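You operate a simulated robot arm through the tools that you are given. There is no shell and no other tool. Be economical: measure what you need, move in short steps, check, and stop when the job is done.

Carry out the task below with a simulated two-armed robot. There is one attempt and no reset: what you move stays moved.

TASK
Rub the green book's grime off with the pad; press the pan down and sweep the crumbs in.
Fine: pad and soft brush go back where they lay. Set down upright: cleaning pad, soft brush. What is to be rubbed or washed off counts as gone when no trace of it is left.

The check looks at the end state, three seconds after you hand in, the way a careful person would. Anything else that was tipped, shoved, dropped, spilled or broken makes it a failure.

THE ROBOT
Two 7-joint arms with two-finger parallel grippers on one trunk, on a base that drives. Base frame: it is fixed to the floor where the robot stands at the start and does not move with it; the origin is under the middle of the robot, x ahead of it, y to its left, z up; the surface under the hand at the start is at about z = 0.85. Readings come in m, degrees, newtons and seconds.
The left shoulder is at the start at [0.07, 0.163, 1.17], the right one opposite. With the tool pointing down near the work surface each hand reaches from about 0.4 to 0.88 m from the robot's upright axis, wherever it stands, measured 20 degrees to its own side. Places, roughly: crumbs [0.4, 0, 0.9]. Payload 3.43 kg a hand.
The tool frame of a hand sits at the grasp point between the pads (the TCP): z along the fingers, y along the line on which they close. The tips reach 0.034 m beyond it. The gripper opens to 0.128 m. The fingers are 0.024 m wide and 0.012 m thick; the gripper's body (0.048 by 0.13 m) begins 0.096 m behind the TCP.
Orientation is that of the tool frame in the base frame, as a unit quaternion [x, y, z, w]. With the fingers straight down and closing along the base's y, the tool's x points along the base's -x, its y along +y and its z along -z.

THE INTERFACE
- The arms move only by the tool move_arm. It takes "left_plan", "right_plan" or both (then of equal length, played together; a hand with none holds still); each is text: rows parted by semicolons, each of 7 numbers parted by spaces: the gripper command, from -1 (shut) to 1 (fully open), values between in proportion, then the shift along the tool's x, y, z in m, then the turn, a rotation vector about the tool's x, y, z in degrees. In form: hand x y z ax ay az; .... A call has 1 to 20 rows; each row shifts and turns the commanded pose from where the row before left it, along the tool's axes as they then stand. A row lasts 0.2 s, in which the tool goes at most 0.05 m and 8.6 degrees; a call with a longer step from one row to the next is refused whole, and so is a gripper value outside its range. Where a pose cannot be reached the arm comes as near as it can. A force on the tool above 40 N (or 10 N above the force at the start of the call, whichever is more), or a blocked arm, ends the call early, and 0.2 s more pass. The fingers move at their own pace (about 0.153 m/s each) and stop on an object; they squeeze with about 31 N. The grip force told is the motor's: it shows also when the fingers shut on nothing. Time passes only in rows, and 0.2 s behind the last, so rows that do not move let the fingers close. It gives the time, the measured TCP pose, the force on the tool (base axes), the opening and the grip force at its end, in the units of the frame above (readings bear some noise), with the torque about the TCP (base axes, N m) and any sound that the robot's microphone picked up.
- Cameras (640 x 400 px; columns grow to the right, rows downward): "scene" is now at [0.1326, -0.0141, 1.3898]; the picture's right is [-0.18, -0.98, 0.00], its down [-0.64, 0.12, -0.76] and it looks along [0.75, -0.14, -0.65] (base axes); focal length 242 px, centre (320, 200). "left" rides on the left gripper at [0.076, 0.011, -0.16] in its tool frame; the picture's right is [-0.15, 0.99, 0.00], its down [-0.88, -0.13, -0.46] and it looks along [-0.45, -0.07, 0.89] (tool axes); focal length 234 px, centre (320, 200). "right" rides on the right gripper at [0.076, -0.011, -0.16] in its tool frame; the picture's right is [0.15, 0.99, 0.00], its down [-0.88, 0.13, -0.46] and it looks along [-0.45, 0.07, 0.89] (tool axes); focal length 234 px, centre (320, 200). There is no depth. A picture from a camera that has moved, and an enlarged one, comes with that camera's place and axes in the base frame and with its lens.
- capture(camera): a new picture of that camera. It takes no simulated time.
- move_column(by): slides the trunk up (or, below 0, down) by that many m; the arms and the scene camera ride with it, the base frame stays. It gives what a move gives, with no picture.
- steer(legs): drives the robot by 1 to 6 legs, each [ahead, left, turn to the left] in m, m and degrees, along the robot's own axes; the way and the turn of a leg run together, so that a leg with both is an arc; at most 1.5 m and 180 degrees a leg. The arms and the cameras ride along, it lands a little off, and it stops where it bumps. It gives what a move gives.
- aim_head(pan, tilt): turns the head with the scene camera to pan (to the left, within 86 degrees either way) and tilt (down, from -29 to 69), counted from straight ahead of the robot. It gives what a move gives.
- zoom(camera, box): a new picture of the part [left, top, right, bottom] of that camera's present view, enlarged. It takes no simulated time.
- sign_off(): hands the job in; it is judged then, once.

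Work in short steps. Places have to be worked out from the pictures, the camera data and where the tool is seen: move nearer, look again, correct. Check each grasp and each placing, and mend what went wrong. You have 120 turns and 100 pictures in all, those below and enlarged ones among them. Open the grippers and draw the arms clear of the work before you hand the job in, unless the task says otherwise; then end with one line.

The tools are called after "Request:" as name(argument=value, ...) on one line, values as JSON. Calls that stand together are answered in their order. move_arm: Moves the arms, as the interface text tells. Its arguments: {"type":"object","properties":{"left_plan":{"type":"string"},"right_plan":{"type":"string"}},"required":[]} The other tools are called the same way: move_column (by) slides the trunk up or down; steer (legs) drives the base; aim_head (pan, tilt) turns the head that bears the scene camera; capture (camera) takes a picture; zoom (camera, box) takes an enlarged picture of a part of a camera's view; sign_off () hands the job in.

At the start:

```text
t: 0.0
left_tcp_pos: [0.5638, 0.1968, 1.1906]
left_tcp_rot: [-0.001, 1.0, 0.0, -0.001]
left_wrist_force: [0.4, -0.4, 0.0]
left_ft_torque: [0.0, -0.01, -0.01]
left_width: 0.1281
left_gripper_force: 0.2
right_tcp_pos: [0.4535, -0.256, 1.2344]
right_tcp_rot: [0.0, 1.0, 0.0, 0.0]
right_wrist_force: [0.0, 0.5, -0.4]
right_ft_torque: [-0.03, 0.01, -0.02]
right_width: 0.1282
right_gripper_force: 0.1
trunk travel left (down, up): [-0.65, 0.29]
robot x, y, heading: [0.0009, 0.0008, 0.0]
head pan, tilt: [-10.3, 40.3]
```

scene: 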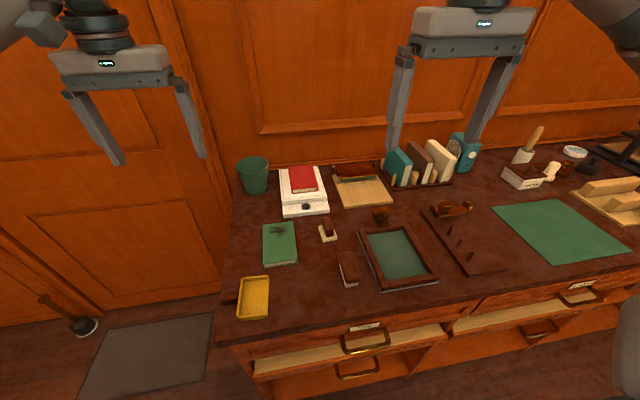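
right: 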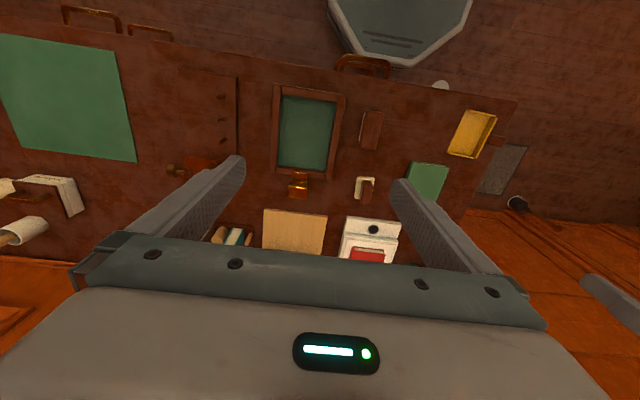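
left: 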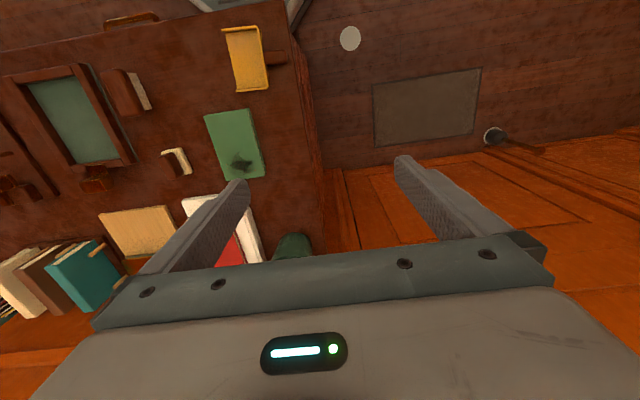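

The scene shows a green book with a dark stain, a yellow pan, a small pad and a brush. I zoom in to tell them apart.

Request:
zoom(camera="scene", box=[220, 200, 380, 300])

Request:
zoom(camera="scene", box=[320, 180, 480, 300])

Request:
zoom(camera="right", box=[260, 80, 500, 230])

```text
4.00 times, centred on (300, 250) of scene
camera zoom: at [0.1326, -0.0141, 1.3898], right [-0.18, -0.98, 0.0], down [-0.64, 0.12, -0.76], along [0.75, -0.14, -0.65], focal length 969 px, centre (400, 0)
```

zoom: 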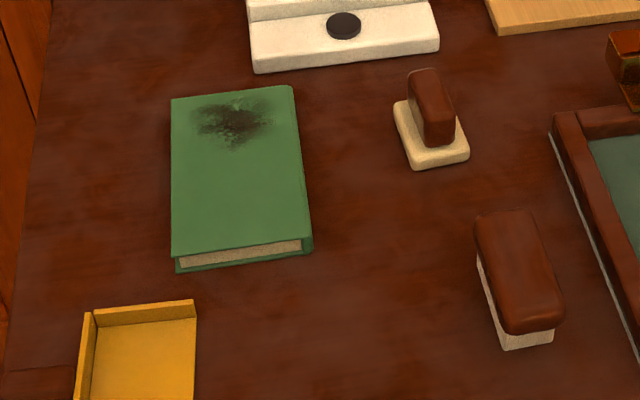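

```text
3.33 times, centred on (400, 240) of scene
camera zoom: at [0.1326, -0.0141, 1.3898], right [-0.18, -0.98, 0.0], down [-0.64, 0.12, -0.76], along [0.75, -0.14, -0.65], focal length 807 px, centre (53, 67)
```

zoom: 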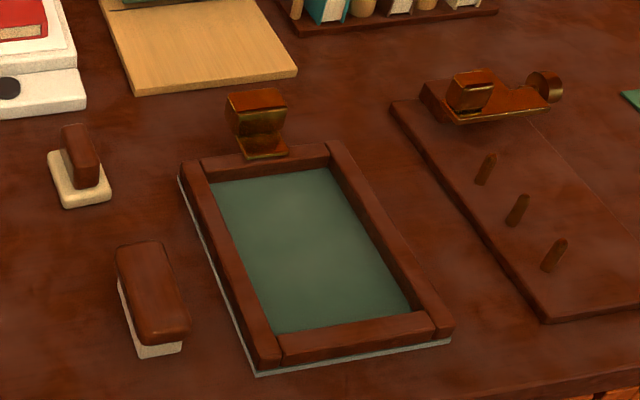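

```text
2.67 times, centred on (380, 155) of right
camera zoom: at [0.3767, -0.268, 1.3939], right [-0.15, 0.99, 0.0], down [0.88, 0.13, 0.46], along [0.45, 0.07, -0.89], focal length 624 px, centre (160, 320)
```

zoom: 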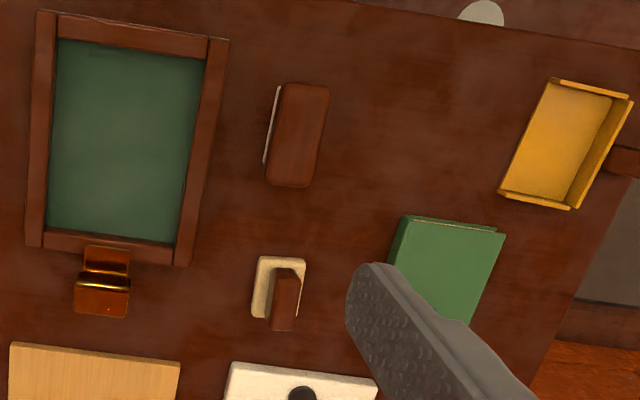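

Pad: pale block with brown grip near (0.61,-0.12). Brush: larger brown back with pale bristles near (0.45,-0.14). Now look closely at the pan and crumb area.

Request:
zoom(camera="scene", box=[225, 260, 345, 335])

Request:
zoom(camera="left", box=[120, 0, 320, 125])

```text
5.33 times, centred on (285, 298) of scene
camera zoom: at [0.1326, -0.0141, 1.3898], right [-0.18, -0.98, 0.0], down [-0.64, 0.12, -0.76], along [0.75, -0.14, -0.65], focal length 1292 px, centre (507, -320)
```

zoom: 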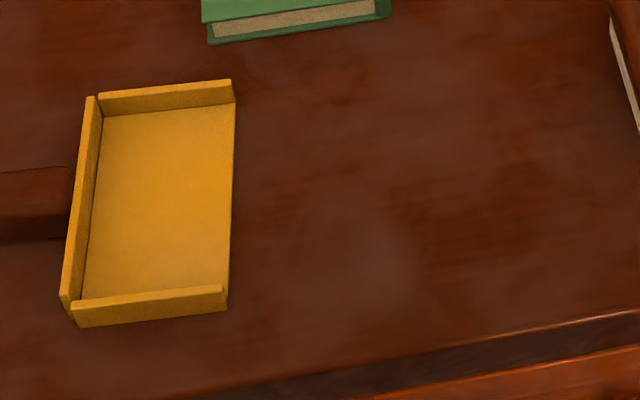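

```text
3.20 times, centred on (220, 62) of left
camera zoom: at [0.4875, 0.2085, 1.351], right [0.15, 0.99, 0.0], down [0.88, -0.13, 0.45], along [0.45, -0.07, -0.89], focal length 749 px, centre (640, 640)
```

zoom: 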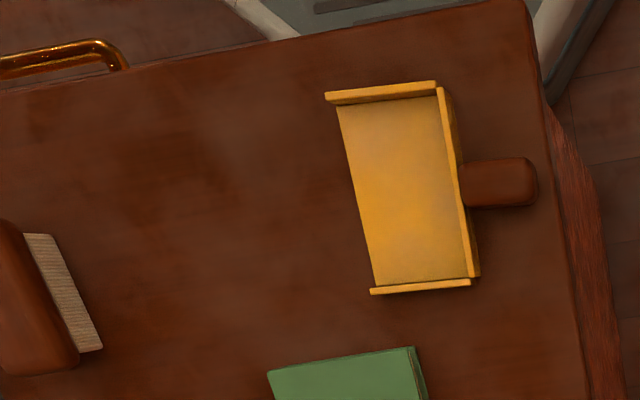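

No crumbs are visible yet; I zoom harder at the announced spot.

Request:
zoom(camera="scene", box=[265, 278, 325, 316])

Request:
zoom(camera="scene", box=[450, 140, 640, 260])

```text
10.53 times, centred on (295, 297) of scene
camera zoom: at [0.1326, -0.0141, 1.3898], right [-0.18, -0.98, 0.0], down [-0.64, 0.12, -0.76], along [0.75, -0.14, -0.65], focal length 2550 px, centre (583, -821)
```

zoom: 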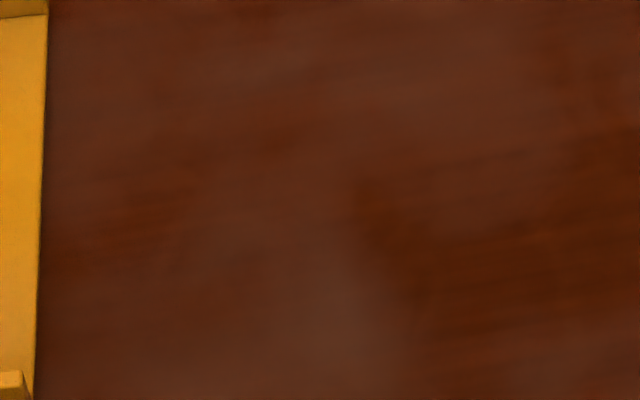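

```text
3.33 times, centred on (545, 200) of scene
camera zoom: at [0.1326, -0.0141, 1.3898], right [-0.18, -0.98, 0.0], down [-0.64, 0.12, -0.76], along [0.75, -0.14, -0.65], focal length 807 px, centre (-430, 200)
```

zoom: 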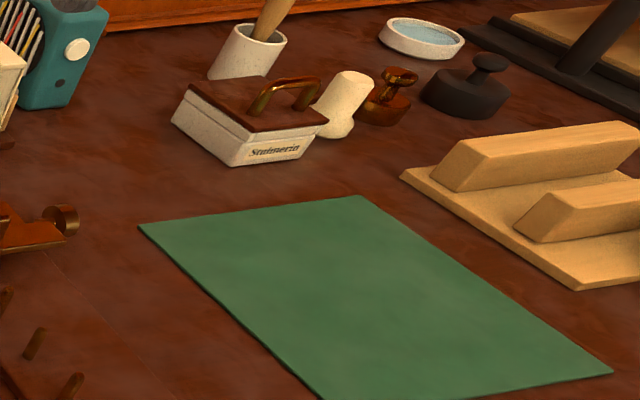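

No crumbs are on the table yet, so they presumably come from the rubbing. I estimate the pad centre at (0.60,-0.124) with its long axis about 12° off x; I bring the right hand above it.

Request:
move_arm(right_plan="1 -0.0245 0.022 0.030 0 0 0; 1 -0.0245 0.022 0.030 0 0 0; 1 -0.0245 0.022 0.030 0 0 0; 0.3 -0.0245 0.022 0.030 0 0 0; 0.1 -0.0245 0.022 0.030 0 0 0; 0.1 -0.0245 0.022 0.030 0 0 0; 0.1 0 0 0 0 0 -6; 0.1 0 0 0 0 0 -6; 0.1 0 0 0 0 0 0")

Request:
capture(camera="right")

Request:
capture(camera="scene")

```text
t: 2.0
left_tcp_pos: [0.5642, 0.1991, 1.1903]
left_tcp_rot: [-0.001, 1.0, 0.0, -0.001]
left_wrist_force: [-0.3, 0.8, -0.1]
left_ft_torque: [-0.01, 0.01, 0.02]
left_width: 0.1283
left_gripper_force: 0.0
right_tcp_pos: [0.6006, -0.1246, 1.0528]
right_tcp_rot: [-0.105, 0.994, 0.0, 0.0]
right_wrist_force: [-0.4, 0.9, 0.3]
right_ft_torque: [0.03, 0.03, -0.01]
right_width: 0.0705
right_gripper_force: 0.1
trunk travel left (down, up): [-0.65, 0.29]
robot x, y, heading: [-0.0022, 0.0008, 0.2]
head pan, tilt: [-10.3, 40.3]
```

```text
89 pictures are left
camera right: at [0.5277, -0.151, 1.2118], right [-0.35, 0.94, 0.0], down [0.83, 0.31, 0.46], along [0.43, 0.16, -0.89], focal length 234 px, centre (320, 200)
```

right: 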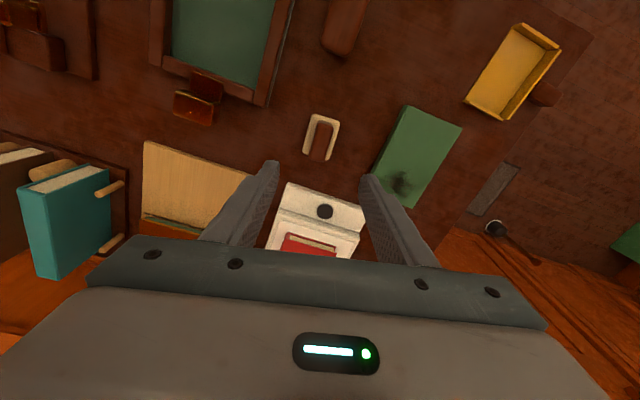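

```text
88 pictures are left
camera scene: at [0.1329, -0.0139, 1.3898], right [-0.18, -0.98, 0.0], down [-0.64, 0.12, -0.76], along [0.75, -0.14, -0.65], focal length 242 px, centre (320, 200)
```

scene: 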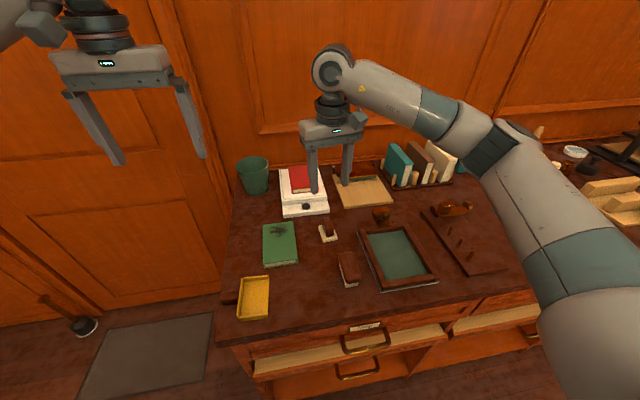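

The pad projects to (0.597,-0.124), agreeing. I zoom to check its yaw and height.

Request:
zoom(camera="right", box=[280, 100, 360, 170])

Request:
zoom(camera="scene", box=[305, 210, 375, 300])

```text
5.71 times, centred on (320, 135) of right
camera zoom: at [0.5277, -0.151, 1.2118], right [-0.35, 0.94, 0.0], down [0.83, 0.31, 0.46], along [0.43, 0.16, -0.89], focal length 1338 px, centre (320, 571)
```

zoom: 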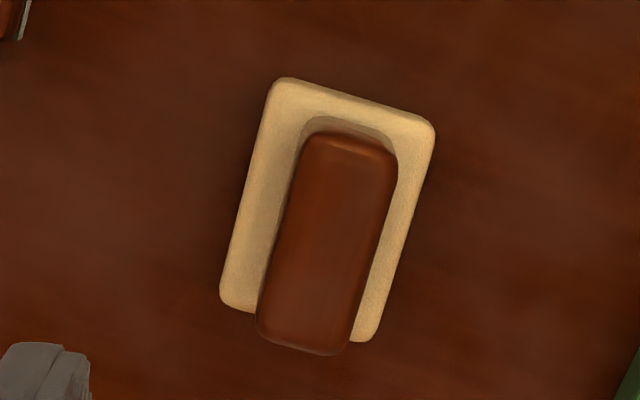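

```text
4.44 times, centred on (340, 255) of scene
camera zoom: at [0.1329, -0.0139, 1.3898], right [-0.18, -0.98, 0.0], down [-0.64, 0.12, -0.76], along [0.75, -0.14, -0.65], focal length 1076 px, centre (231, -44)
```

zoom: 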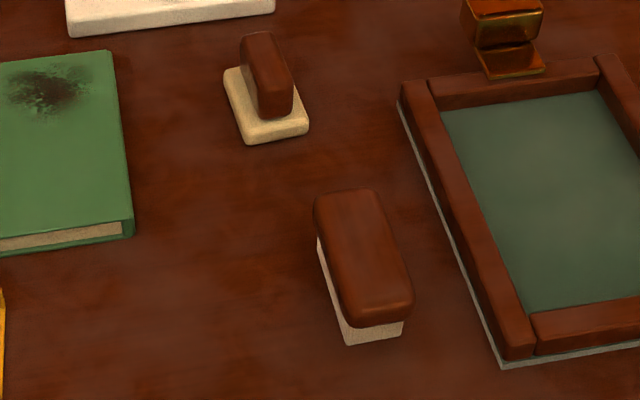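

The pad's yaw comes out near 4–5°, centred within 2–3 mm of the TCP, grip top about z=0.905. I correct yaw by +7° (tool z) and descend to z≈0.908.

Request:
move_arm(right_plan="0.1 0.001 0.002 0 0 0 7; -0.1 0 0 0.04 0 0 0; -0.2 0 0 0.04 0 0 0; -0.2 0 0 0.04 0 0 0; -0.2 0 0 0.015 0 0 0; -0.2 0 0 0 0 0 0")

Request:
capture(camera="right")

Request:
zoom(camera="scene", box=[280, 180, 380, 250])

```text
t: 3.4
left_tcp_pos: [0.5632, 0.1974, 1.1894]
left_tcp_rot: [0.0, 1.0, 0.0, -0.001]
left_wrist_force: [-0.6, 0.6, -0.7]
left_ft_torque: [0.0, -0.01, 0.02]
left_width: 0.128
left_gripper_force: 0.1
right_tcp_pos: [0.6007, -0.1213, 0.9203]
right_tcp_rot: [-0.043, 0.999, 0.0, 0.0]
right_wrist_force: [0.7, -0.4, -0.1]
right_ft_torque: [-0.03, -0.02, 0.01]
right_width: 0.0513
right_gripper_force: 0.0
trunk travel left (down, up): [-0.65, 0.29]
robot x, y, heading: [-0.0013, -0.0003, 0.0]
head pan, tilt: [-10.3, 40.3]
```

```text
85 pictures are left
camera right: at [0.5243, -0.1399, 1.0792], right [-0.23, 0.97, 0.0], down [0.87, 0.21, 0.46], along [0.44, 0.11, -0.89], focal length 234 px, centre (320, 200)
```

right: 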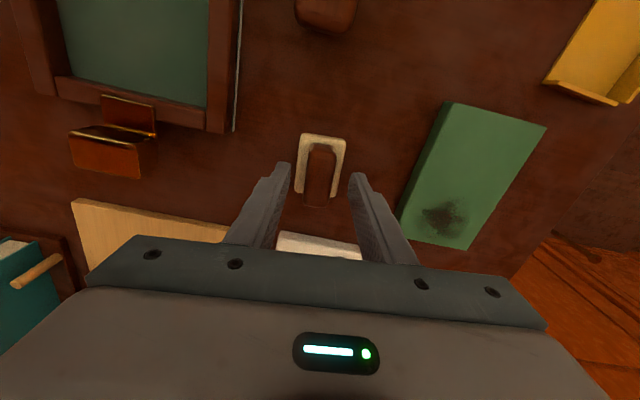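

```text
5.71 times, centred on (330, 215) of scene
camera zoom: at [0.1326, -0.014, 1.3898], right [-0.18, -0.98, 0.0], down [-0.64, 0.12, -0.76], along [0.75, -0.14, -0.65], focal length 1384 px, centre (263, 114)
```

zoom: 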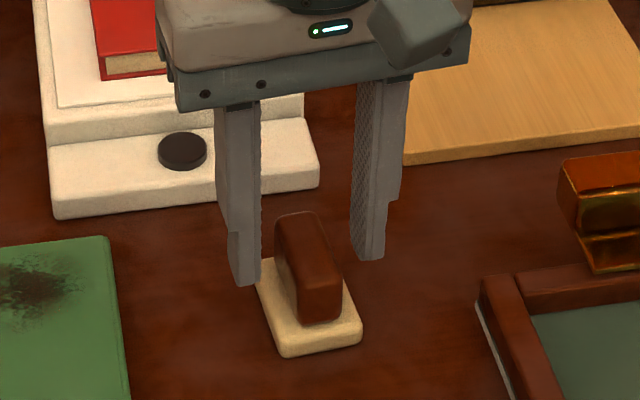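

The pad sits ~4 mm towards the robot from the TCP. I shift that, go down 13 mm and close.

Request:
move_arm(right_plan="-0.2 0.005 0.001 0.006 0 0 0; -0.2 0 0 0.007 0 0 0; -0.6 0 0 0 0 0 0; -1 0 0 0 0 0 0; -1 0 0 0 0 0 0; -1 0 0 0 0 0 0")

Request:
zoom(camera="scene", box=[280, 180, 380, 250])

Request:
zoom(camera="right", box=[240, 100, 400, 220])

```text
t: 4.8
left_tcp_pos: [0.5635, 0.198, 1.1911]
left_tcp_rot: [0.0, 1.0, 0.0, 0.0]
left_wrist_force: [-0.5, 0.4, 0.8]
left_ft_torque: [-0.02, -0.01, 0.01]
left_width: 0.128
left_gripper_force: 0.0
right_tcp_pos: [0.5932, -0.1223, 0.9066]
right_tcp_rot: [-0.043, 0.999, -0.001, 0.0]
right_wrist_force: [0.6, 0.5, 0.1]
right_ft_torque: [0.0, -0.04, 0.0]
right_width: 0.0231
right_gripper_force: 31.2
trunk travel left (down, up): [-0.65, 0.29]
robot x, y, heading: [0.0013, -0.0021, 0.1]
head pan, tilt: [-10.3, 40.3]
```

```text
5.71 times, centred on (330, 215) of scene
camera zoom: at [0.1327, -0.0141, 1.3898], right [-0.18, -0.98, 0.0], down [-0.64, 0.12, -0.76], along [0.75, -0.14, -0.65], focal length 1384 px, centre (263, 114)
```

zoom: 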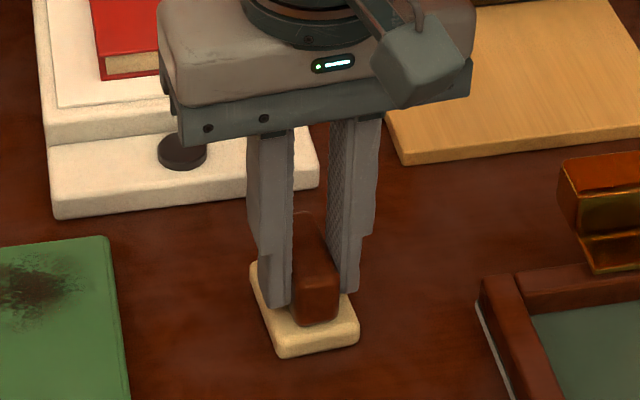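

```text
3.33 times, centred on (320, 160) of right
camera zoom: at [0.5179, -0.14, 1.0659], right [-0.23, 0.97, 0.0], down [0.87, 0.21, 0.46], along [0.44, 0.11, -0.89], focal length 781 px, centre (320, 333)
```

zoom: 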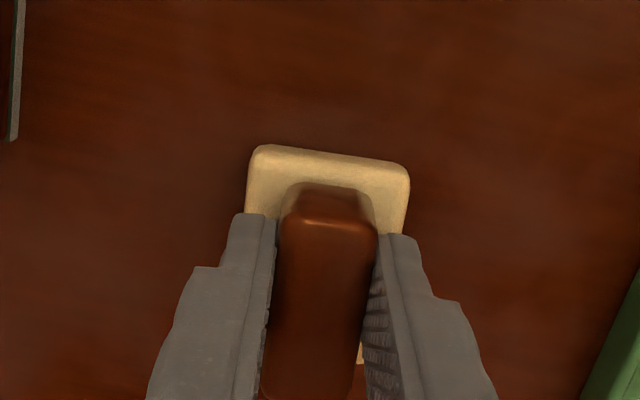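

The pad is held (width 23 mm, 31 N) with TCP at (0.5932,-0.1223,0.9066) — its home pose. I lift 7 cm and carry it above the stain at about (0.62,0.012).

Request:
move_arm(right_plan="-1 0 0 -0.02 0 0 0; -1 0 0 -0.05 0 0 0; -1 -0.0122 0.0438 0 0 0 0; -1 -0.0122 0.0438 0 0 0 0; -1 -0.0122 0.0438 0 0 0 0; -1 0 0 0 0 0 0")

Request:
capture(camera="right")

Request:
zoom(camera="scene", box=[240, 160, 340, 270])

```text
t: 6.2
left_tcp_pos: [0.5633, 0.1967, 1.1906]
left_tcp_rot: [0.0, 1.0, 0.0, 0.0]
left_wrist_force: [0.2, -0.3, 1.6]
left_ft_torque: [0.05, -0.04, 0.02]
left_width: 0.1281
left_gripper_force: 0.0
right_tcp_pos: [0.6213, 0.0108, 0.9757]
right_tcp_rot: [-0.044, 0.999, 0.001, 0.0]
right_wrist_force: [0.4, 0.0, -0.1]
right_ft_torque: [0.05, 0.03, -0.01]
right_width: 0.0232
right_gripper_force: 30.9
trunk travel left (down, up): [-0.65, 0.29]
robot x, y, heading: [0.004, 0.0007, 0.2]
head pan, tilt: [-10.3, 40.3]
```

```text
81 pictures are left
camera right: at [0.5443, -0.0074, 1.134], right [-0.23, 0.97, 0.0], down [0.87, 0.21, 0.46], along [0.44, 0.11, -0.89], focal length 234 px, centre (320, 200)
```

right: 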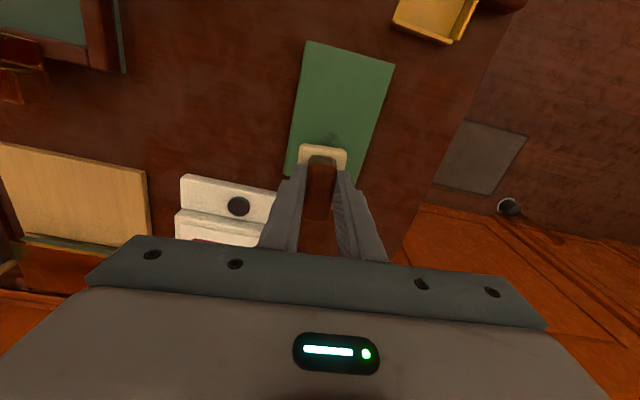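

```text
3.64 times, centred on (290, 215) of scene
camera zoom: at [0.1329, -0.0152, 1.3898], right [-0.18, -0.98, 0.0], down [-0.64, 0.12, -0.76], along [0.75, -0.14, -0.65], focal length 881 px, centre (429, 146)
```

zoom: 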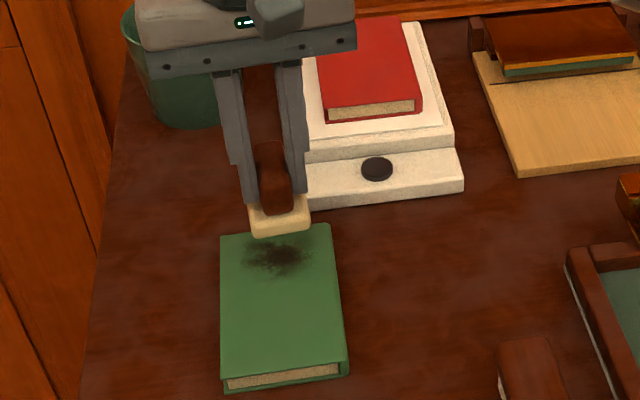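

Pad hovers above the stain. I descend gently in steps watching the force.

Request:
move_arm(right_plan="-1 0 -0.004 0.02 0 0 0; -1 0 0 0.015 0 0 0; -1 0 0 0.004 0 0 0; -1 0 0 0 0 0 0")

Request:
zoom(camera="scene", box=[250, 190, 330, 260])

```text
t: 7.2
left_tcp_pos: [0.563, 0.1977, 1.1899]
left_tcp_rot: [0.001, 1.0, 0.0, -0.001]
left_wrist_force: [0.3, 0.7, 1.1]
left_ft_torque: [-0.02, -0.01, -0.02]
left_width: 0.1281
left_gripper_force: 0.1
right_tcp_pos: [0.62, 0.0068, 0.9373]
right_tcp_rot: [-0.044, 0.999, 0.0, 0.0]
right_wrist_force: [-0.2, -0.7, -0.8]
right_ft_torque: [0.03, -0.02, -0.02]
right_width: 0.0227
right_gripper_force: 31.0
trunk travel left (down, up): [-0.65, 0.29]
robot x, y, heading: [0.0015, 0.0009, 0.2]
head pan, tilt: [-10.3, 40.3]
```

```text
5.71 times, centred on (290, 225) of scene
camera zoom: at [0.1329, -0.0142, 1.3898], right [-0.18, -0.98, 0.0], down [-0.64, 0.12, -0.76], along [0.75, -0.14, -0.65], focal length 1384 px, centre (491, 57)
```

zoom: 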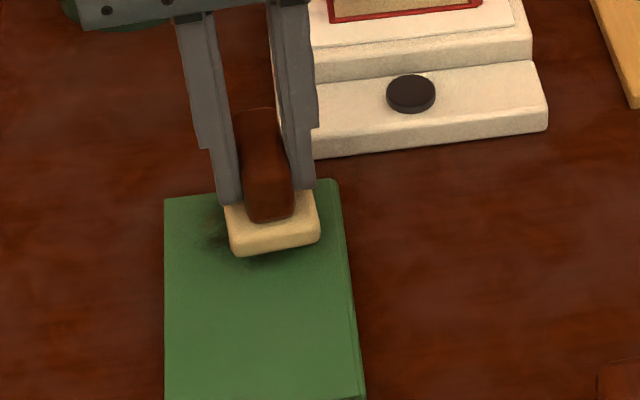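

Near the surface. I go down a few more millimetres until contact.

Request:
move_arm(right_plan="-1 0 0 0.003 0 0 0; -1 0 0 0.002 0 0 0; -1 0 0 0 0 0 0")

```text
t: 8.0
left_tcp_pos: [0.5639, 0.1977, 1.1903]
left_tcp_rot: [0.0, 1.0, 0.0, 0.0]
left_wrist_force: [-0.1, -0.6, 0.1]
left_ft_torque: [0.01, -0.02, 0.03]
left_width: 0.128
left_gripper_force: 0.1
right_tcp_pos: [0.6192, 0.0083, 0.9331]
right_tcp_rot: [-0.044, 0.999, -0.001, 0.0]
right_wrist_force: [-0.6, 0.1, -1.1]
right_ft_torque: [0.01, -0.02, -0.01]
right_width: 0.0229
right_gripper_force: 30.9
trunk travel left (down, up): [-0.65, 0.29]
robot x, y, heading: [0.0002, -0.0005, -0.0]
head pan, tilt: [-10.3, 40.3]
```

Request:
move_arm(right_plan="-1 0 0 0.003 0 0 0; -1 0 0 0.002 0 0 0; -1 0 0 0 0 0 0")

```text
t: 8.8
left_tcp_pos: [0.5635, 0.1965, 1.1906]
left_tcp_rot: [0.0, 1.0, 0.0, -0.001]
left_wrist_force: [-0.1, 0.2, -0.3]
left_ft_torque: [-0.02, -0.03, 0.0]
left_width: 0.128
left_gripper_force: 0.0
right_tcp_pos: [0.6187, 0.0071, 0.9285]
right_tcp_rot: [-0.044, 0.999, 0.0, -0.001]
right_wrist_force: [-0.1, -0.3, -0.9]
right_ft_torque: [0.02, 0.0, -0.02]
right_width: 0.0229
right_gripper_force: 31.4
trunk travel left (down, up): [-0.65, 0.29]
robot x, y, heading: [-0.0014, -0.0047, 0.1]
head pan, tilt: [-10.3, 40.3]
```

Still free (z=0.9285). I continue down in small steps.

Request:
move_arm(right_plan="-1 0 0 0.002 0 0 0; -1 0 0 0.002 0 0 0; -1 0 0 0 0 0 0")

Request:
zoom(camera="right", box=[240, 60, 400, 200])

```text
t: 9.6
left_tcp_pos: [0.5616, 0.1972, 1.1919]
left_tcp_rot: [0.0, 1.0, 0.0, 0.0]
left_wrist_force: [0.0, 1.2, -0.5]
left_ft_torque: [-0.01, -0.01, -0.06]
left_width: 0.1282
left_gripper_force: 0.0
right_tcp_pos: [0.6183, 0.0073, 0.9278]
right_tcp_rot: [-0.043, 0.999, 0.001, 0.002]
right_wrist_force: [-0.8, -2.0, 20.8]
right_ft_torque: [-0.16, 0.24, 0.01]
right_width: 0.0228
right_gripper_force: 31.4
trunk travel left (down, up): [-0.65, 0.29]
robot x, y, heading: [0.0054, -0.0009, 0.0]
head pan, tilt: [-10.3, 40.3]
```

```text
2.86 times, centred on (320, 130) of right
camera zoom: at [0.5422, -0.0105, 1.0852], right [-0.23, 0.97, 0.0], down [0.86, 0.21, 0.46], along [0.45, 0.11, -0.89], focal length 669 px, centre (320, 400)
```

zoom: 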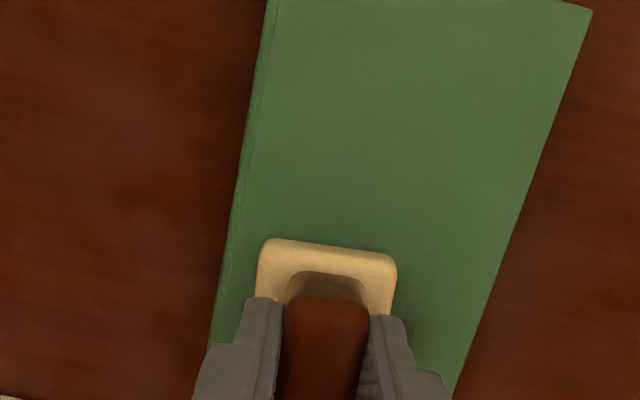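

Contact at 21 N, roughly 6–7 N per mm. I back off to about 9 N and make a first short stroke, watching whether the book slides.

Request:
move_arm(right_plan="-1 0 0 -0.0018 0 0 0; -1 0 0.008 0 0 0 0; -1 0 0.008 0 0 0 0; -1 0 -0.008 0 0 0 0; -1 0 -0.008 0 0 0 0;-1 0 -0.007 0 0 0 0; -1 0 -0.007 0 0 0 0; -1 0 0.007 0 0 0 0; -1 0 0.007 0 0 0 0")

Request:
zoom(camera="scene", box=[240, 190, 340, 270])

Request:
zoom(camera="right", box=[240, 60, 400, 200])

```text
t: 11.6
left_tcp_pos: [0.5603, 0.1939, 1.192]
left_tcp_rot: [0.002, 1.0, 0.0, 0.0]
left_wrist_force: [-0.2, 0.3, -0.5]
left_ft_torque: [0.0, 0.02, -0.01]
left_width: 0.128
left_gripper_force: 0.1
right_tcp_pos: [0.6187, 0.004, 0.9254]
right_tcp_rot: [-0.041, 0.999, -0.001, 0.001]
right_wrist_force: [0.4, -14.8, 22.0]
right_ft_torque: [-0.5, 0.07, 0.04]
right_width: 0.0232
right_gripper_force: 31.1
trunk travel left (down, up): [-0.65, 0.29]
robot x, y, heading: [0.0016, 0.0012, -0.3]
head pan, tilt: [-10.3, 40.3]
```

```text
5.00 times, centred on (290, 230) of scene
camera zoom: at [0.1304, -0.0166, 1.3901], right [-0.18, -0.98, 0.0], down [-0.64, 0.12, -0.76], along [0.75, -0.14, -0.65], focal length 1211 px, centre (470, 50)
```

zoom: 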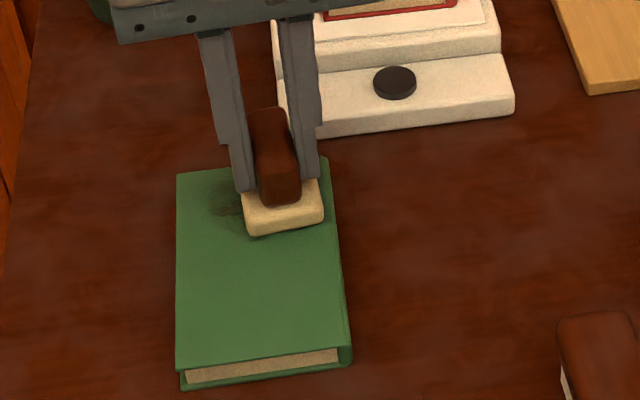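

```text
2.86 times, centred on (320, 130) of right
camera zoom: at [0.5437, -0.0133, 1.085], right [-0.23, 0.97, 0.0], down [0.87, 0.2, 0.46], along [0.45, 0.1, -0.89], focal length 669 px, centre (320, 400)
```

zoom: 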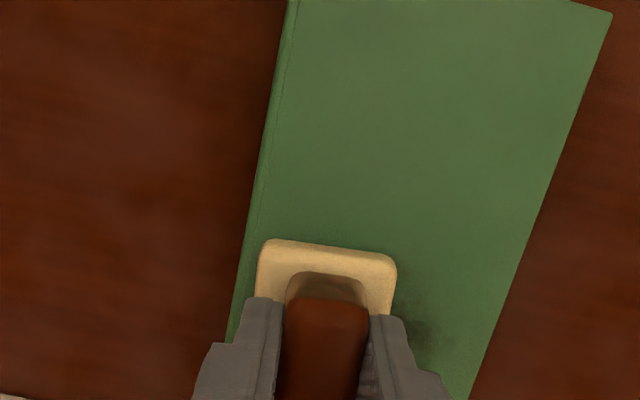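

The pad sticks under 22 N and the book crept ~2 mm. I reduce the pressure and stroke lightly.

Request:
move_arm(right_plan="-1 0 0 -0.002 0 0 0; -1 0 0 0 0 0 0")

```text
t: 12.2
left_tcp_pos: [0.5628, 0.1987, 1.1908]
left_tcp_rot: [-0.001, 1.0, 0.001, -0.001]
left_wrist_force: [0.5, -0.6, -0.5]
left_ft_torque: [0.0, 0.05, 0.01]
left_width: 0.1279
left_gripper_force: 0.1
right_tcp_pos: [0.6192, 0.0097, 0.9251]
right_tcp_rot: [-0.045, 0.999, 0.001, -0.001]
right_wrist_force: [-0.8, -0.2, 2.9]
right_ft_torque: [0.03, -0.1, -0.01]
right_width: 0.0232
right_gripper_force: 30.6
trunk travel left (down, up): [-0.65, 0.29]
robot x, y, heading: [-0.0012, 0.0, 0.1]
head pan, tilt: [-10.3, 40.3]
```

2.9 N now. I add 0.4 mm and stroke across y and check.

Request:
move_arm(right_plan="-1 0 0 0.0004 0 0 0; -1 0 0.01 0 0 0 0; -1 0 0.01 0 0 0 0")

Request:
zoom(camera="scene", box=[240, 190, 340, 270])

```text
t: 13.0
left_tcp_pos: [0.5637, 0.1973, 1.1901]
left_tcp_rot: [-0.001, 1.0, 0.0, -0.001]
left_wrist_force: [0.7, 0.5, 0.4]
left_ft_torque: [0.01, 0.01, 0.03]
left_width: 0.1285
left_gripper_force: 0.0
right_tcp_pos: [0.6175, 0.0275, 0.9273]
right_tcp_rot: [-0.044, 0.999, 0.0, 0.0]
right_wrist_force: [-0.1, -0.6, 0.3]
right_ft_torque: [0.03, 0.02, 0.01]
right_width: 0.0233
right_gripper_force: 30.7
trunk travel left (down, up): [-0.65, 0.29]
robot x, y, heading: [-0.0041, -0.004, 0.1]
head pan, tilt: [-10.3, 40.3]
```

```text
5.00 times, centred on (290, 230) of scene
camera zoom: at [0.1327, -0.0136, 1.3898], right [-0.18, -0.98, 0.0], down [-0.64, 0.12, -0.76], along [0.75, -0.14, -0.65], focal length 1211 px, centre (470, 50)
```

zoom: 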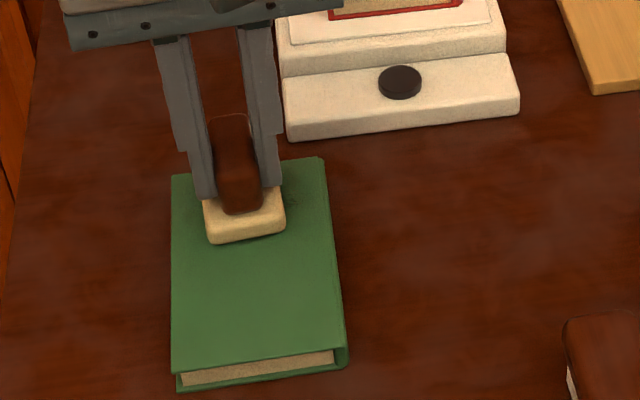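

The rubbing works, though the book crept ~5 mm to +y; I'll correct that by dragging later. Press 1 mm and stroke back toward -y.

Request:
move_arm(right_plan="-1 0 0 0.001 0 0 0; -1 0 -0.01 0 0 0 0; -1 0 -0.01 0 0 0 0; -1 0 -0.01 0 0 0 0; -1 0 -0.006 0 0 0 0")

Request:
zoom(camera="scene", box=[240, 190, 340, 270])

```text
t: 14.2
left_tcp_pos: [0.5634, 0.1979, 1.19]
left_tcp_rot: [0.0, 1.0, 0.0, -0.001]
left_wrist_force: [0.1, 0.7, -0.1]
left_ft_torque: [-0.01, 0.02, 0.03]
left_width: 0.1283
left_gripper_force: 0.0
right_tcp_pos: [0.6219, -0.0086, 0.9264]
right_tcp_rot: [-0.044, 0.999, 0.0, -0.001]
right_wrist_force: [0.4, -0.3, -0.6]
right_ft_torque: [0.04, -0.02, 0.01]
right_width: 0.023
right_gripper_force: 31.1
trunk travel left (down, up): [-0.65, 0.29]
robot x, y, heading: [-0.0002, 0.0008, -0.2]
head pan, tilt: [-10.3, 40.3]
```

```text
5.00 times, centred on (290, 230) of scene
camera zoom: at [0.1328, -0.0143, 1.3898], right [-0.18, -0.98, 0.0], down [-0.64, 0.12, -0.76], along [0.75, -0.14, -0.65], focal length 1211 px, centre (470, 50)
```

zoom: 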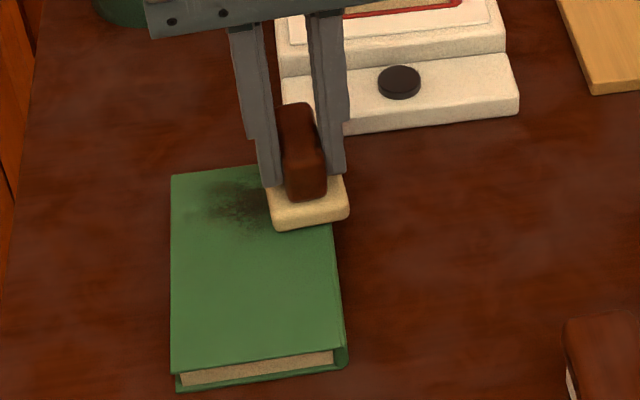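

No contact at this height; stain half-faded. Press 1.5 mm more and stroke to +y and back.

Request:
move_arm(right_plan="-1 0 0.006 0.0015 0 0 0; -1 0 0.01 0 0 0 0; -1 0 0.012 0 0 0 0; -1 0 0.012 0 0 0 0; -1 0 -0.012 0 0 0 0; -1 0 -0.012 0 0 0 0; -1 0 -0.012 0 0 0 0")

Request:
zoom(camera="scene", box=[240, 190, 340, 270])

```text
t: 15.8
left_tcp_pos: [0.5622, 0.1976, 1.1922]
left_tcp_rot: [-0.001, 1.0, -0.001, 0.0]
left_wrist_force: [0.1, -0.4, 0.6]
left_ft_torque: [-0.02, -0.01, 0.03]
left_width: 0.1279
left_gripper_force: 0.1
right_tcp_pos: [0.6203, -0.0033, 0.9257]
right_tcp_rot: [-0.044, 0.999, 0.001, 0.001]
right_wrist_force: [0.3, 4.4, 13.3]
right_ft_torque: [0.25, -0.03, -0.01]
right_width: 0.0227
right_gripper_force: 31.1
trunk travel left (down, up): [-0.65, 0.29]
robot x, y, heading: [0.0007, -0.0033, -0.0]
head pan, tilt: [-10.3, 40.3]
```

```text
5.00 times, centred on (290, 230) of scene
camera zoom: at [0.1313, -0.0134, 1.39], right [-0.18, -0.98, 0.0], down [-0.64, 0.12, -0.76], along [0.75, -0.14, -0.65], focal length 1211 px, centre (470, 50)
```

zoom: 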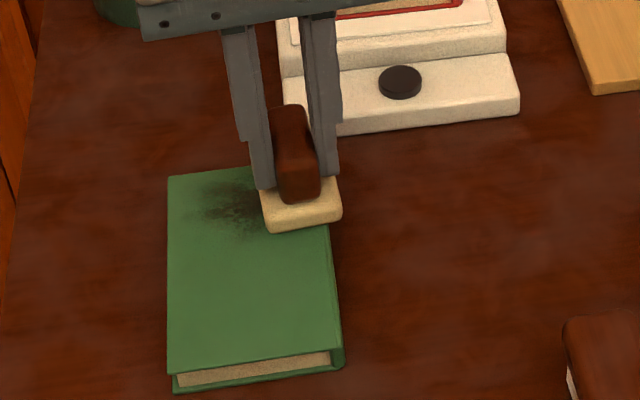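

The book still creeps with the pad. I lift the pad a little and bring the left hand, fingers closed and tilted 30°, over the book's near end to hold the book down.

Request:
move_arm(right_plan="-1 0 0 -0.03 0 0 0; -1 0 0 0 0 0 0; -1 0 0 0 0 0 0; -1 0 0 0 0 0 0; -1 0 0 0 0 0 0; -1 0 0 0 0 0 0; -1 0 0 0 0 0 0; -1 0 0 0 0 0 0; -1 0 0 0 0 0 0; -1 0 0 0 0 0 0; -1 0 0 0 0 0 0", left_plan="-1 0 0 0 0 -7.5 0; -1 0 0 0 0 -7.5 0; -1 0 0 0 0 -7.5 0; -1 0 0 0 0 -7.5 0; -1 0.023 -0.028 0.0233 0 0 0; -1 0.023 -0.028 0.0233 0 0 0; -1 0.023 -0.028 0.0233 0 0 0; -1 0.023 -0.028 0.0233 0 0 0; -1 0.023 -0.028 0.0233 0 0 0; -1 0.023 -0.028 0.0233 0 0 0; -1 0 0 0 0 0 0")

Request:
capture(camera="scene")

Request:
capture(camera="left")

```text
t: 18.2
left_tcp_pos: [0.5108, 0.0317, 1.0008]
left_tcp_rot: [0.0, 0.966, -0.001, 0.258]
left_wrist_force: [0.6, -0.3, -0.2]
left_ft_torque: [-0.01, 0.01, 0.05]
left_width: 0.0
left_gripper_force: 30.6
right_tcp_pos: [0.6236, -0.0014, 0.9545]
right_tcp_rot: [-0.043, 0.999, 0.0, 0.0]
right_wrist_force: [-0.5, 0.0, 0.0]
right_ft_torque: [-0.01, 0.0, -0.01]
right_width: 0.0232
right_gripper_force: 31.1
trunk travel left (down, up): [-0.65, 0.29]
robot x, y, heading: [0.0023, 0.0002, -0.1]
head pan, tilt: [-10.3, 40.3]
```

```text
72 pictures are left
camera scene: at [0.1324, -0.0132, 1.3899], right [-0.18, -0.98, 0.0], down [-0.64, 0.12, -0.76], along [0.75, -0.14, -0.65], focal length 242 px, centre (320, 200)
```

scene: 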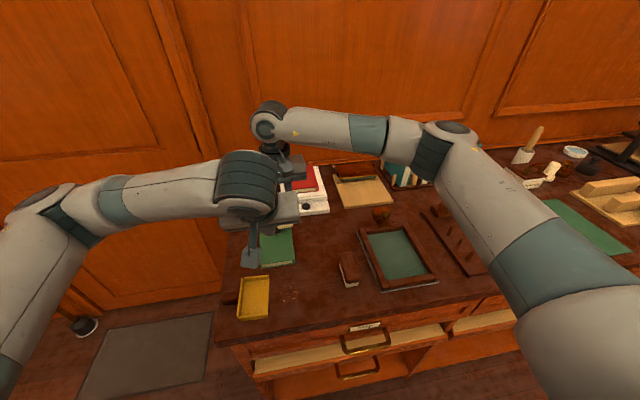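

```text
71 pictures are left
camera left: at [0.3656, 0.042, 1.102], right [0.13, 0.99, 0.07], down [0.54, -0.13, 0.83], along [0.83, -0.07, -0.55], focal length 234 px, centre (320, 200)
```

left: 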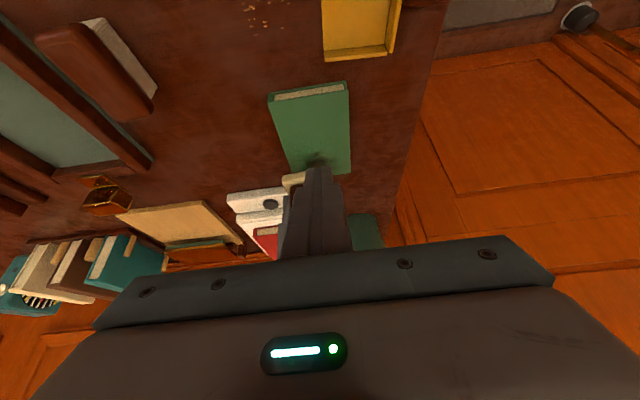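

Crumbs appeared near (0.4,0) as the rubbing went. I lower the left fingertips toward the book's near end.

Request:
move_arm(left_plan="-1 0.0142 0 0.0245 0 0 0; -1 0.0142 0 0.0245 0 0 0; -1 0.0142 0 0.0245 0 0 0; -1 0.0 0 0 0 0 0")

Request:
zoom(camera="left", box=[220, 40, 420, 210])

Request:
zoom(camera="scene", box=[220, 190, 340, 270])

```text
t: 19.2
left_tcp_pos: [0.5127, 0.0294, 0.9149]
left_tcp_rot: [0.0, 0.966, 0.001, 0.258]
left_wrist_force: [0.0, -0.2, 0.3]
left_ft_torque: [-0.01, -0.02, -0.03]
left_width: 0.0
left_gripper_force: 31.0
right_tcp_pos: [0.6222, -0.0028, 0.9542]
right_tcp_rot: [-0.044, 0.999, 0.0, 0.0]
right_wrist_force: [-0.1, -0.5, -0.7]
right_ft_torque: [0.0, 0.01, 0.02]
right_width: 0.0232
right_gripper_force: 31.0
trunk travel left (down, up): [-0.65, 0.29]
robot x, y, heading: [-0.0004, 0.0006, 0.3]
head pan, tilt: [-10.3, 40.3]
```

```text
2.35 times, centred on (320, 125) of left
camera zoom: at [0.3675, 0.0408, 1.0153], right [0.13, 0.99, 0.07], down [0.54, -0.13, 0.83], along [0.83, -0.07, -0.55], focal length 551 px, centre (320, 376)
```

zoom: 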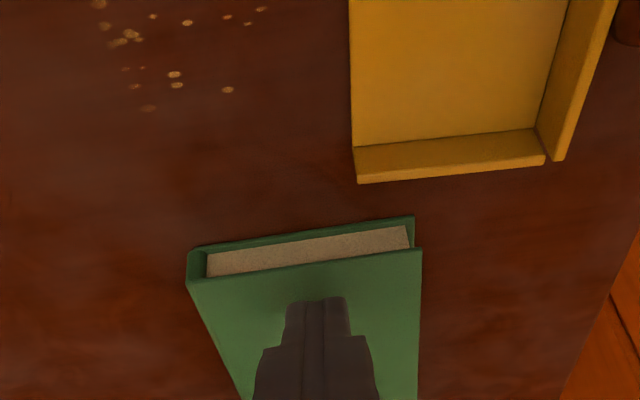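

```text
5.00 times, centred on (280, 230) of scene
camera zoom: at [0.1326, -0.0143, 1.3898], right [-0.18, -0.98, 0.0], down [-0.64, 0.12, -0.76], along [0.75, -0.14, -0.65], focal length 1211 px, centre (520, 50)
```

zoom: 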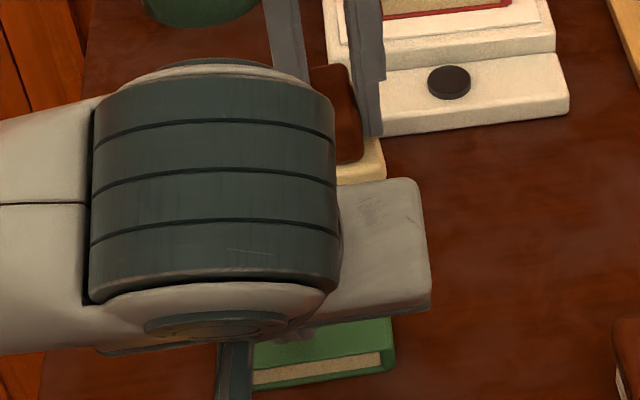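

Fingertips are centred over the near end, ~15 mm above. Descend to contact.

Request:
move_arm(left_plan="-1 0.004 0 0.0069 0 0 0; -1 0.003 0 0.0052 0 0 0; -1 0.0 0 0 0 0 0")

```text
t: 20.0
left_tcp_pos: [0.5135, 0.0304, 0.9048]
left_tcp_rot: [-0.003, 0.965, 0.0, 0.261]
left_wrist_force: [2.7, 4.5, 31.2]
left_ft_torque: [0.16, -0.33, 0.03]
left_width: 0.0
left_gripper_force: 31.6
right_tcp_pos: [0.6202, -0.0009, 0.956]
right_tcp_rot: [-0.044, 0.999, 0.0, 0.001]
right_wrist_force: [0.8, 0.4, -0.7]
right_ft_torque: [0.01, 0.03, 0.03]
right_width: 0.0226
right_gripper_force: 31.3
trunk travel left (down, up): [-0.65, 0.29]
robot x, y, heading: [0.003, 0.0009, -0.1]
head pan, tilt: [-10.3, 40.3]
```

31 N hold; I ease it to ~20 N, and bring the pad down at ~13 N and stroke across the stain several times.

Request:
move_arm(left_plan="-1 -0.0007 0 -0.0013 0 0 0; -1 0 0 0 0 0 0; -1 0 0 0 0 0 0; -1 0 0 0 0 0 0; -1 0 0 0 0 0 0; -1 0 0 0 0 0 0; -1 0 0 0 0 0 0; -1 0 0 0 0 0 0", right_plan="-1 0 0 0.02 0 0 0; -1 0 0 0.0095 0 0 0; -1 0 0.012 0 0 0 0; -1 0 0.012 0 0 0 0; -1 0 0.012 0 0 0 0; -1 0 -0.012 0 0 0 0; -1 0 -0.012 0 0 0 0; -1 0 -0.012 0 0 0 0")

Request:
zoom(camera="right", box=[220, 40, 420, 200])

```text
t: 21.8
left_tcp_pos: [0.5133, 0.03, 0.9051]
left_tcp_rot: [-0.002, 0.966, 0.0, 0.26]
left_wrist_force: [8.8, 3.0, 37.3]
left_ft_torque: [0.11, -0.6, 0.13]
left_width: 0.0001
left_gripper_force: 30.1
right_tcp_pos: [0.6194, -0.0043, 0.9268]
right_tcp_rot: [-0.044, 0.999, 0.0, 0.0]
right_wrist_force: [-0.3, 0.4, -0.6]
right_ft_torque: [0.0, -0.02, -0.01]
right_width: 0.0231
right_gripper_force: 31.2
trunk travel left (down, up): [-0.65, 0.29]
robot x, y, heading: [0.0021, -0.0008, 0.0]
head pan, tilt: [-10.3, 40.3]
```

```text
2.50 times, centred on (320, 120) of right
camera zoom: at [0.5444, -0.0221, 1.0859], right [-0.23, 0.97, 0.0], down [0.87, 0.21, 0.46], along [0.44, 0.11, -0.89], focal length 585 px, centre (320, 400)
```

zoom: 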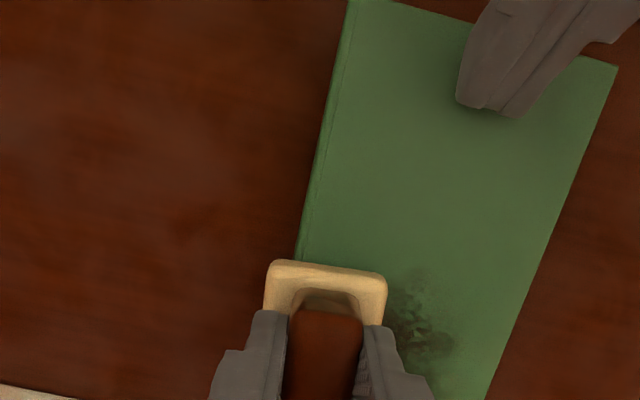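

The pad hovered just free and the left holds at 37 N. I ease the left 1.5 mm, shift the pad 4 mm nearer, press 2 mm more and stroke.

Request:
move_arm(left_plan="-1 -0.0008 0 -0.0014 0 0 0; -1 0 0 0 0 0 0; -1 0 0 0 0 0 0; -1 0 0 0 0 0 0; -1 0 0 0 0 0 0; -1 0 0 0 0 0 0; -1 0 0 0 0 0 0; -1 0 0 0 0 0 0; -1 0 0 0 0 0 0; -1 0 0 0 0 0 0; -1 0 0 0 0 0 0", right_plan="-1 0.004 0.008 0 0 0 0; -1 0 0.004 0.002 0 0 0; -1 0 0.012 0 0 0 0; -1 0 0.012 0 0 0 0; -1 0 -0.012 0 0 0 0; -1 0 -0.012 0 0 0 0; -1 0 0.012 0 0 0 0; -1 0 0.012 0 0 0 0; -1 0 -0.012 0 0 0 0; -1 0 -0.012 0 0 0 0; -1 0 -0.01 0 0 0 0")

Request:
zoom(camera="right", box=[220, 40, 420, 200])

```text
t: 24.2
left_tcp_pos: [0.511, 0.0307, 0.9038]
left_tcp_rot: [-0.001, 0.966, 0.001, 0.259]
left_wrist_force: [-0.2, -3.3, 2.9]
left_ft_torque: [-0.14, -0.04, -0.04]
left_width: 0.0
left_gripper_force: 31.2
right_tcp_pos: [0.6139, 0.0009, 0.9251]
right_tcp_rot: [-0.045, 0.999, 0.001, 0.002]
right_wrist_force: [-2.7, 11.4, 25.5]
right_ft_torque: [0.44, 0.21, -0.05]
right_width: 0.0231
right_gripper_force: 30.7
trunk travel left (down, up): [-0.65, 0.29]
robot x, y, heading: [-0.0016, -0.0001, -0.2]
head pan, tilt: [-10.3, 40.3]
```

```text
2.50 times, centred on (320, 120) of right
camera zoom: at [0.537, -0.0187, 1.0844], right [-0.23, 0.97, 0.0], down [0.86, 0.21, 0.46], along [0.45, 0.11, -0.89], focal length 585 px, centre (320, 400)
```

zoom: 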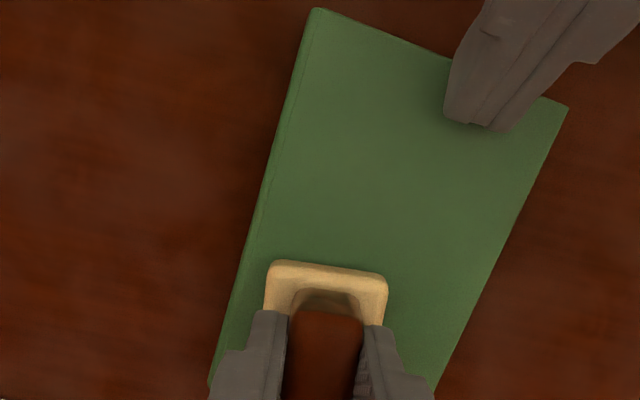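

The stain looks gone beyond the pad; I lift the pad to look at the whole cover and the book's position.

Request:
move_arm(right_plan="-1 0 0 -0.04 0 0 0; -1 0 -0.03 -0.02 0 0 0; -1 0 -0.04 0 0 0 0; -1 0 -0.04 0 0 0 0; -1 0 0 0 0 0 0", left_plan="-1 -0.015 0 -0.026 0 0 0; -1 -0.02 0 -0.035 0 0 0; -1 -0.02 0.02 -0.035 0 0 0; -1 0 0.045 0 0 0 0; -1 0 0.045 0 0 0 0")

Request:
capture(camera="scene")

Request:
zoom(camera="scene", box=[240, 190, 340, 270])

Request:
capture(camera="right")

```text
t: 25.4
left_tcp_pos: [0.5135, 0.1369, 1.0177]
left_tcp_rot: [0.0, 0.966, -0.002, 0.258]
left_wrist_force: [-1.0, -0.3, 0.0]
left_ft_torque: [0.01, -0.02, -0.03]
left_width: 0.0
left_gripper_force: 30.6
right_tcp_pos: [0.6249, -0.1097, 0.9838]
right_tcp_rot: [-0.043, 0.999, -0.001, 0.0]
right_wrist_force: [0.0, 0.2, -0.3]
right_ft_torque: [-0.05, -0.03, 0.0]
right_width: 0.0229
right_gripper_force: 30.7
trunk travel left (down, up): [-0.65, 0.29]
robot x, y, heading: [0.0045, 0.0002, 0.1]
head pan, tilt: [-10.3, 40.3]
```

```text
66 pictures are left
camera scene: at [0.1323, -0.0111, 1.3899], right [-0.18, -0.98, 0.0], down [-0.64, 0.11, -0.76], along [0.75, -0.14, -0.65], focal length 242 px, centre (320, 200)
```

scene: 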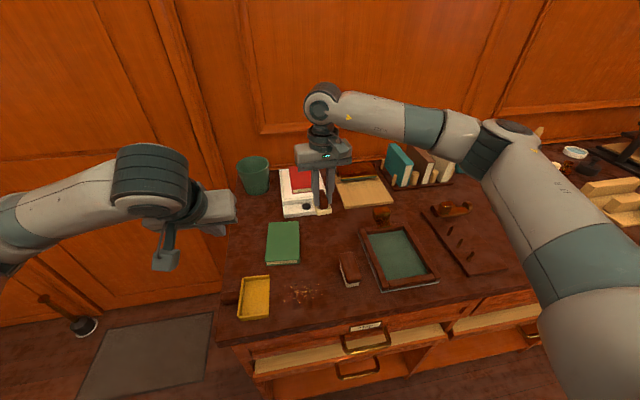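

```text
5.00 times, centred on (290, 230) of scene
camera zoom: at [0.1323, -0.0111, 1.3899], right [-0.18, -0.98, 0.0], down [-0.64, 0.11, -0.76], along [0.75, -0.14, -0.65], focal length 1211 px, centre (470, 50)
```

zoom: 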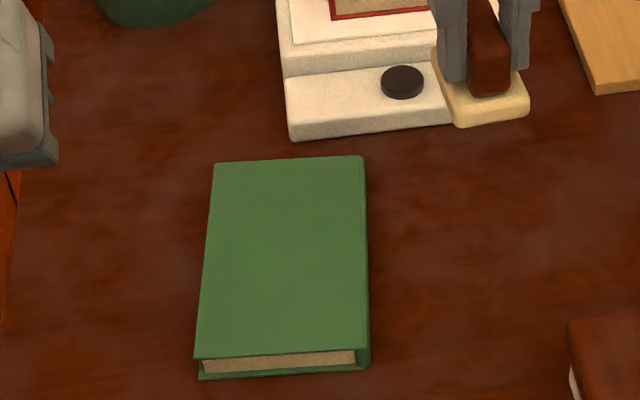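

```text
64 pictures are left
camera right: at [0.5502, -0.1278, 1.1429], right [-0.23, 0.97, 0.0], down [0.87, 0.21, 0.46], along [0.44, 0.1, -0.89], focal length 234 px, centre (320, 200)
```

right: 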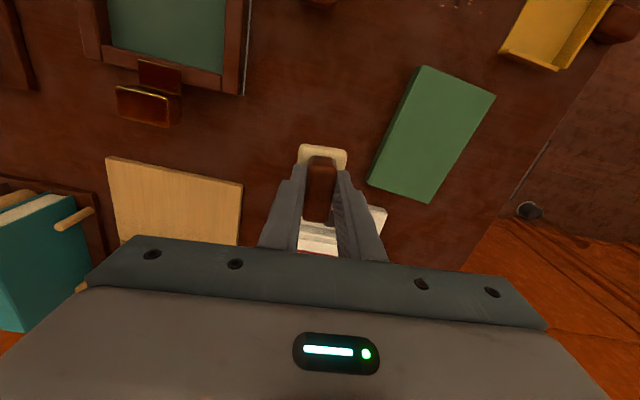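

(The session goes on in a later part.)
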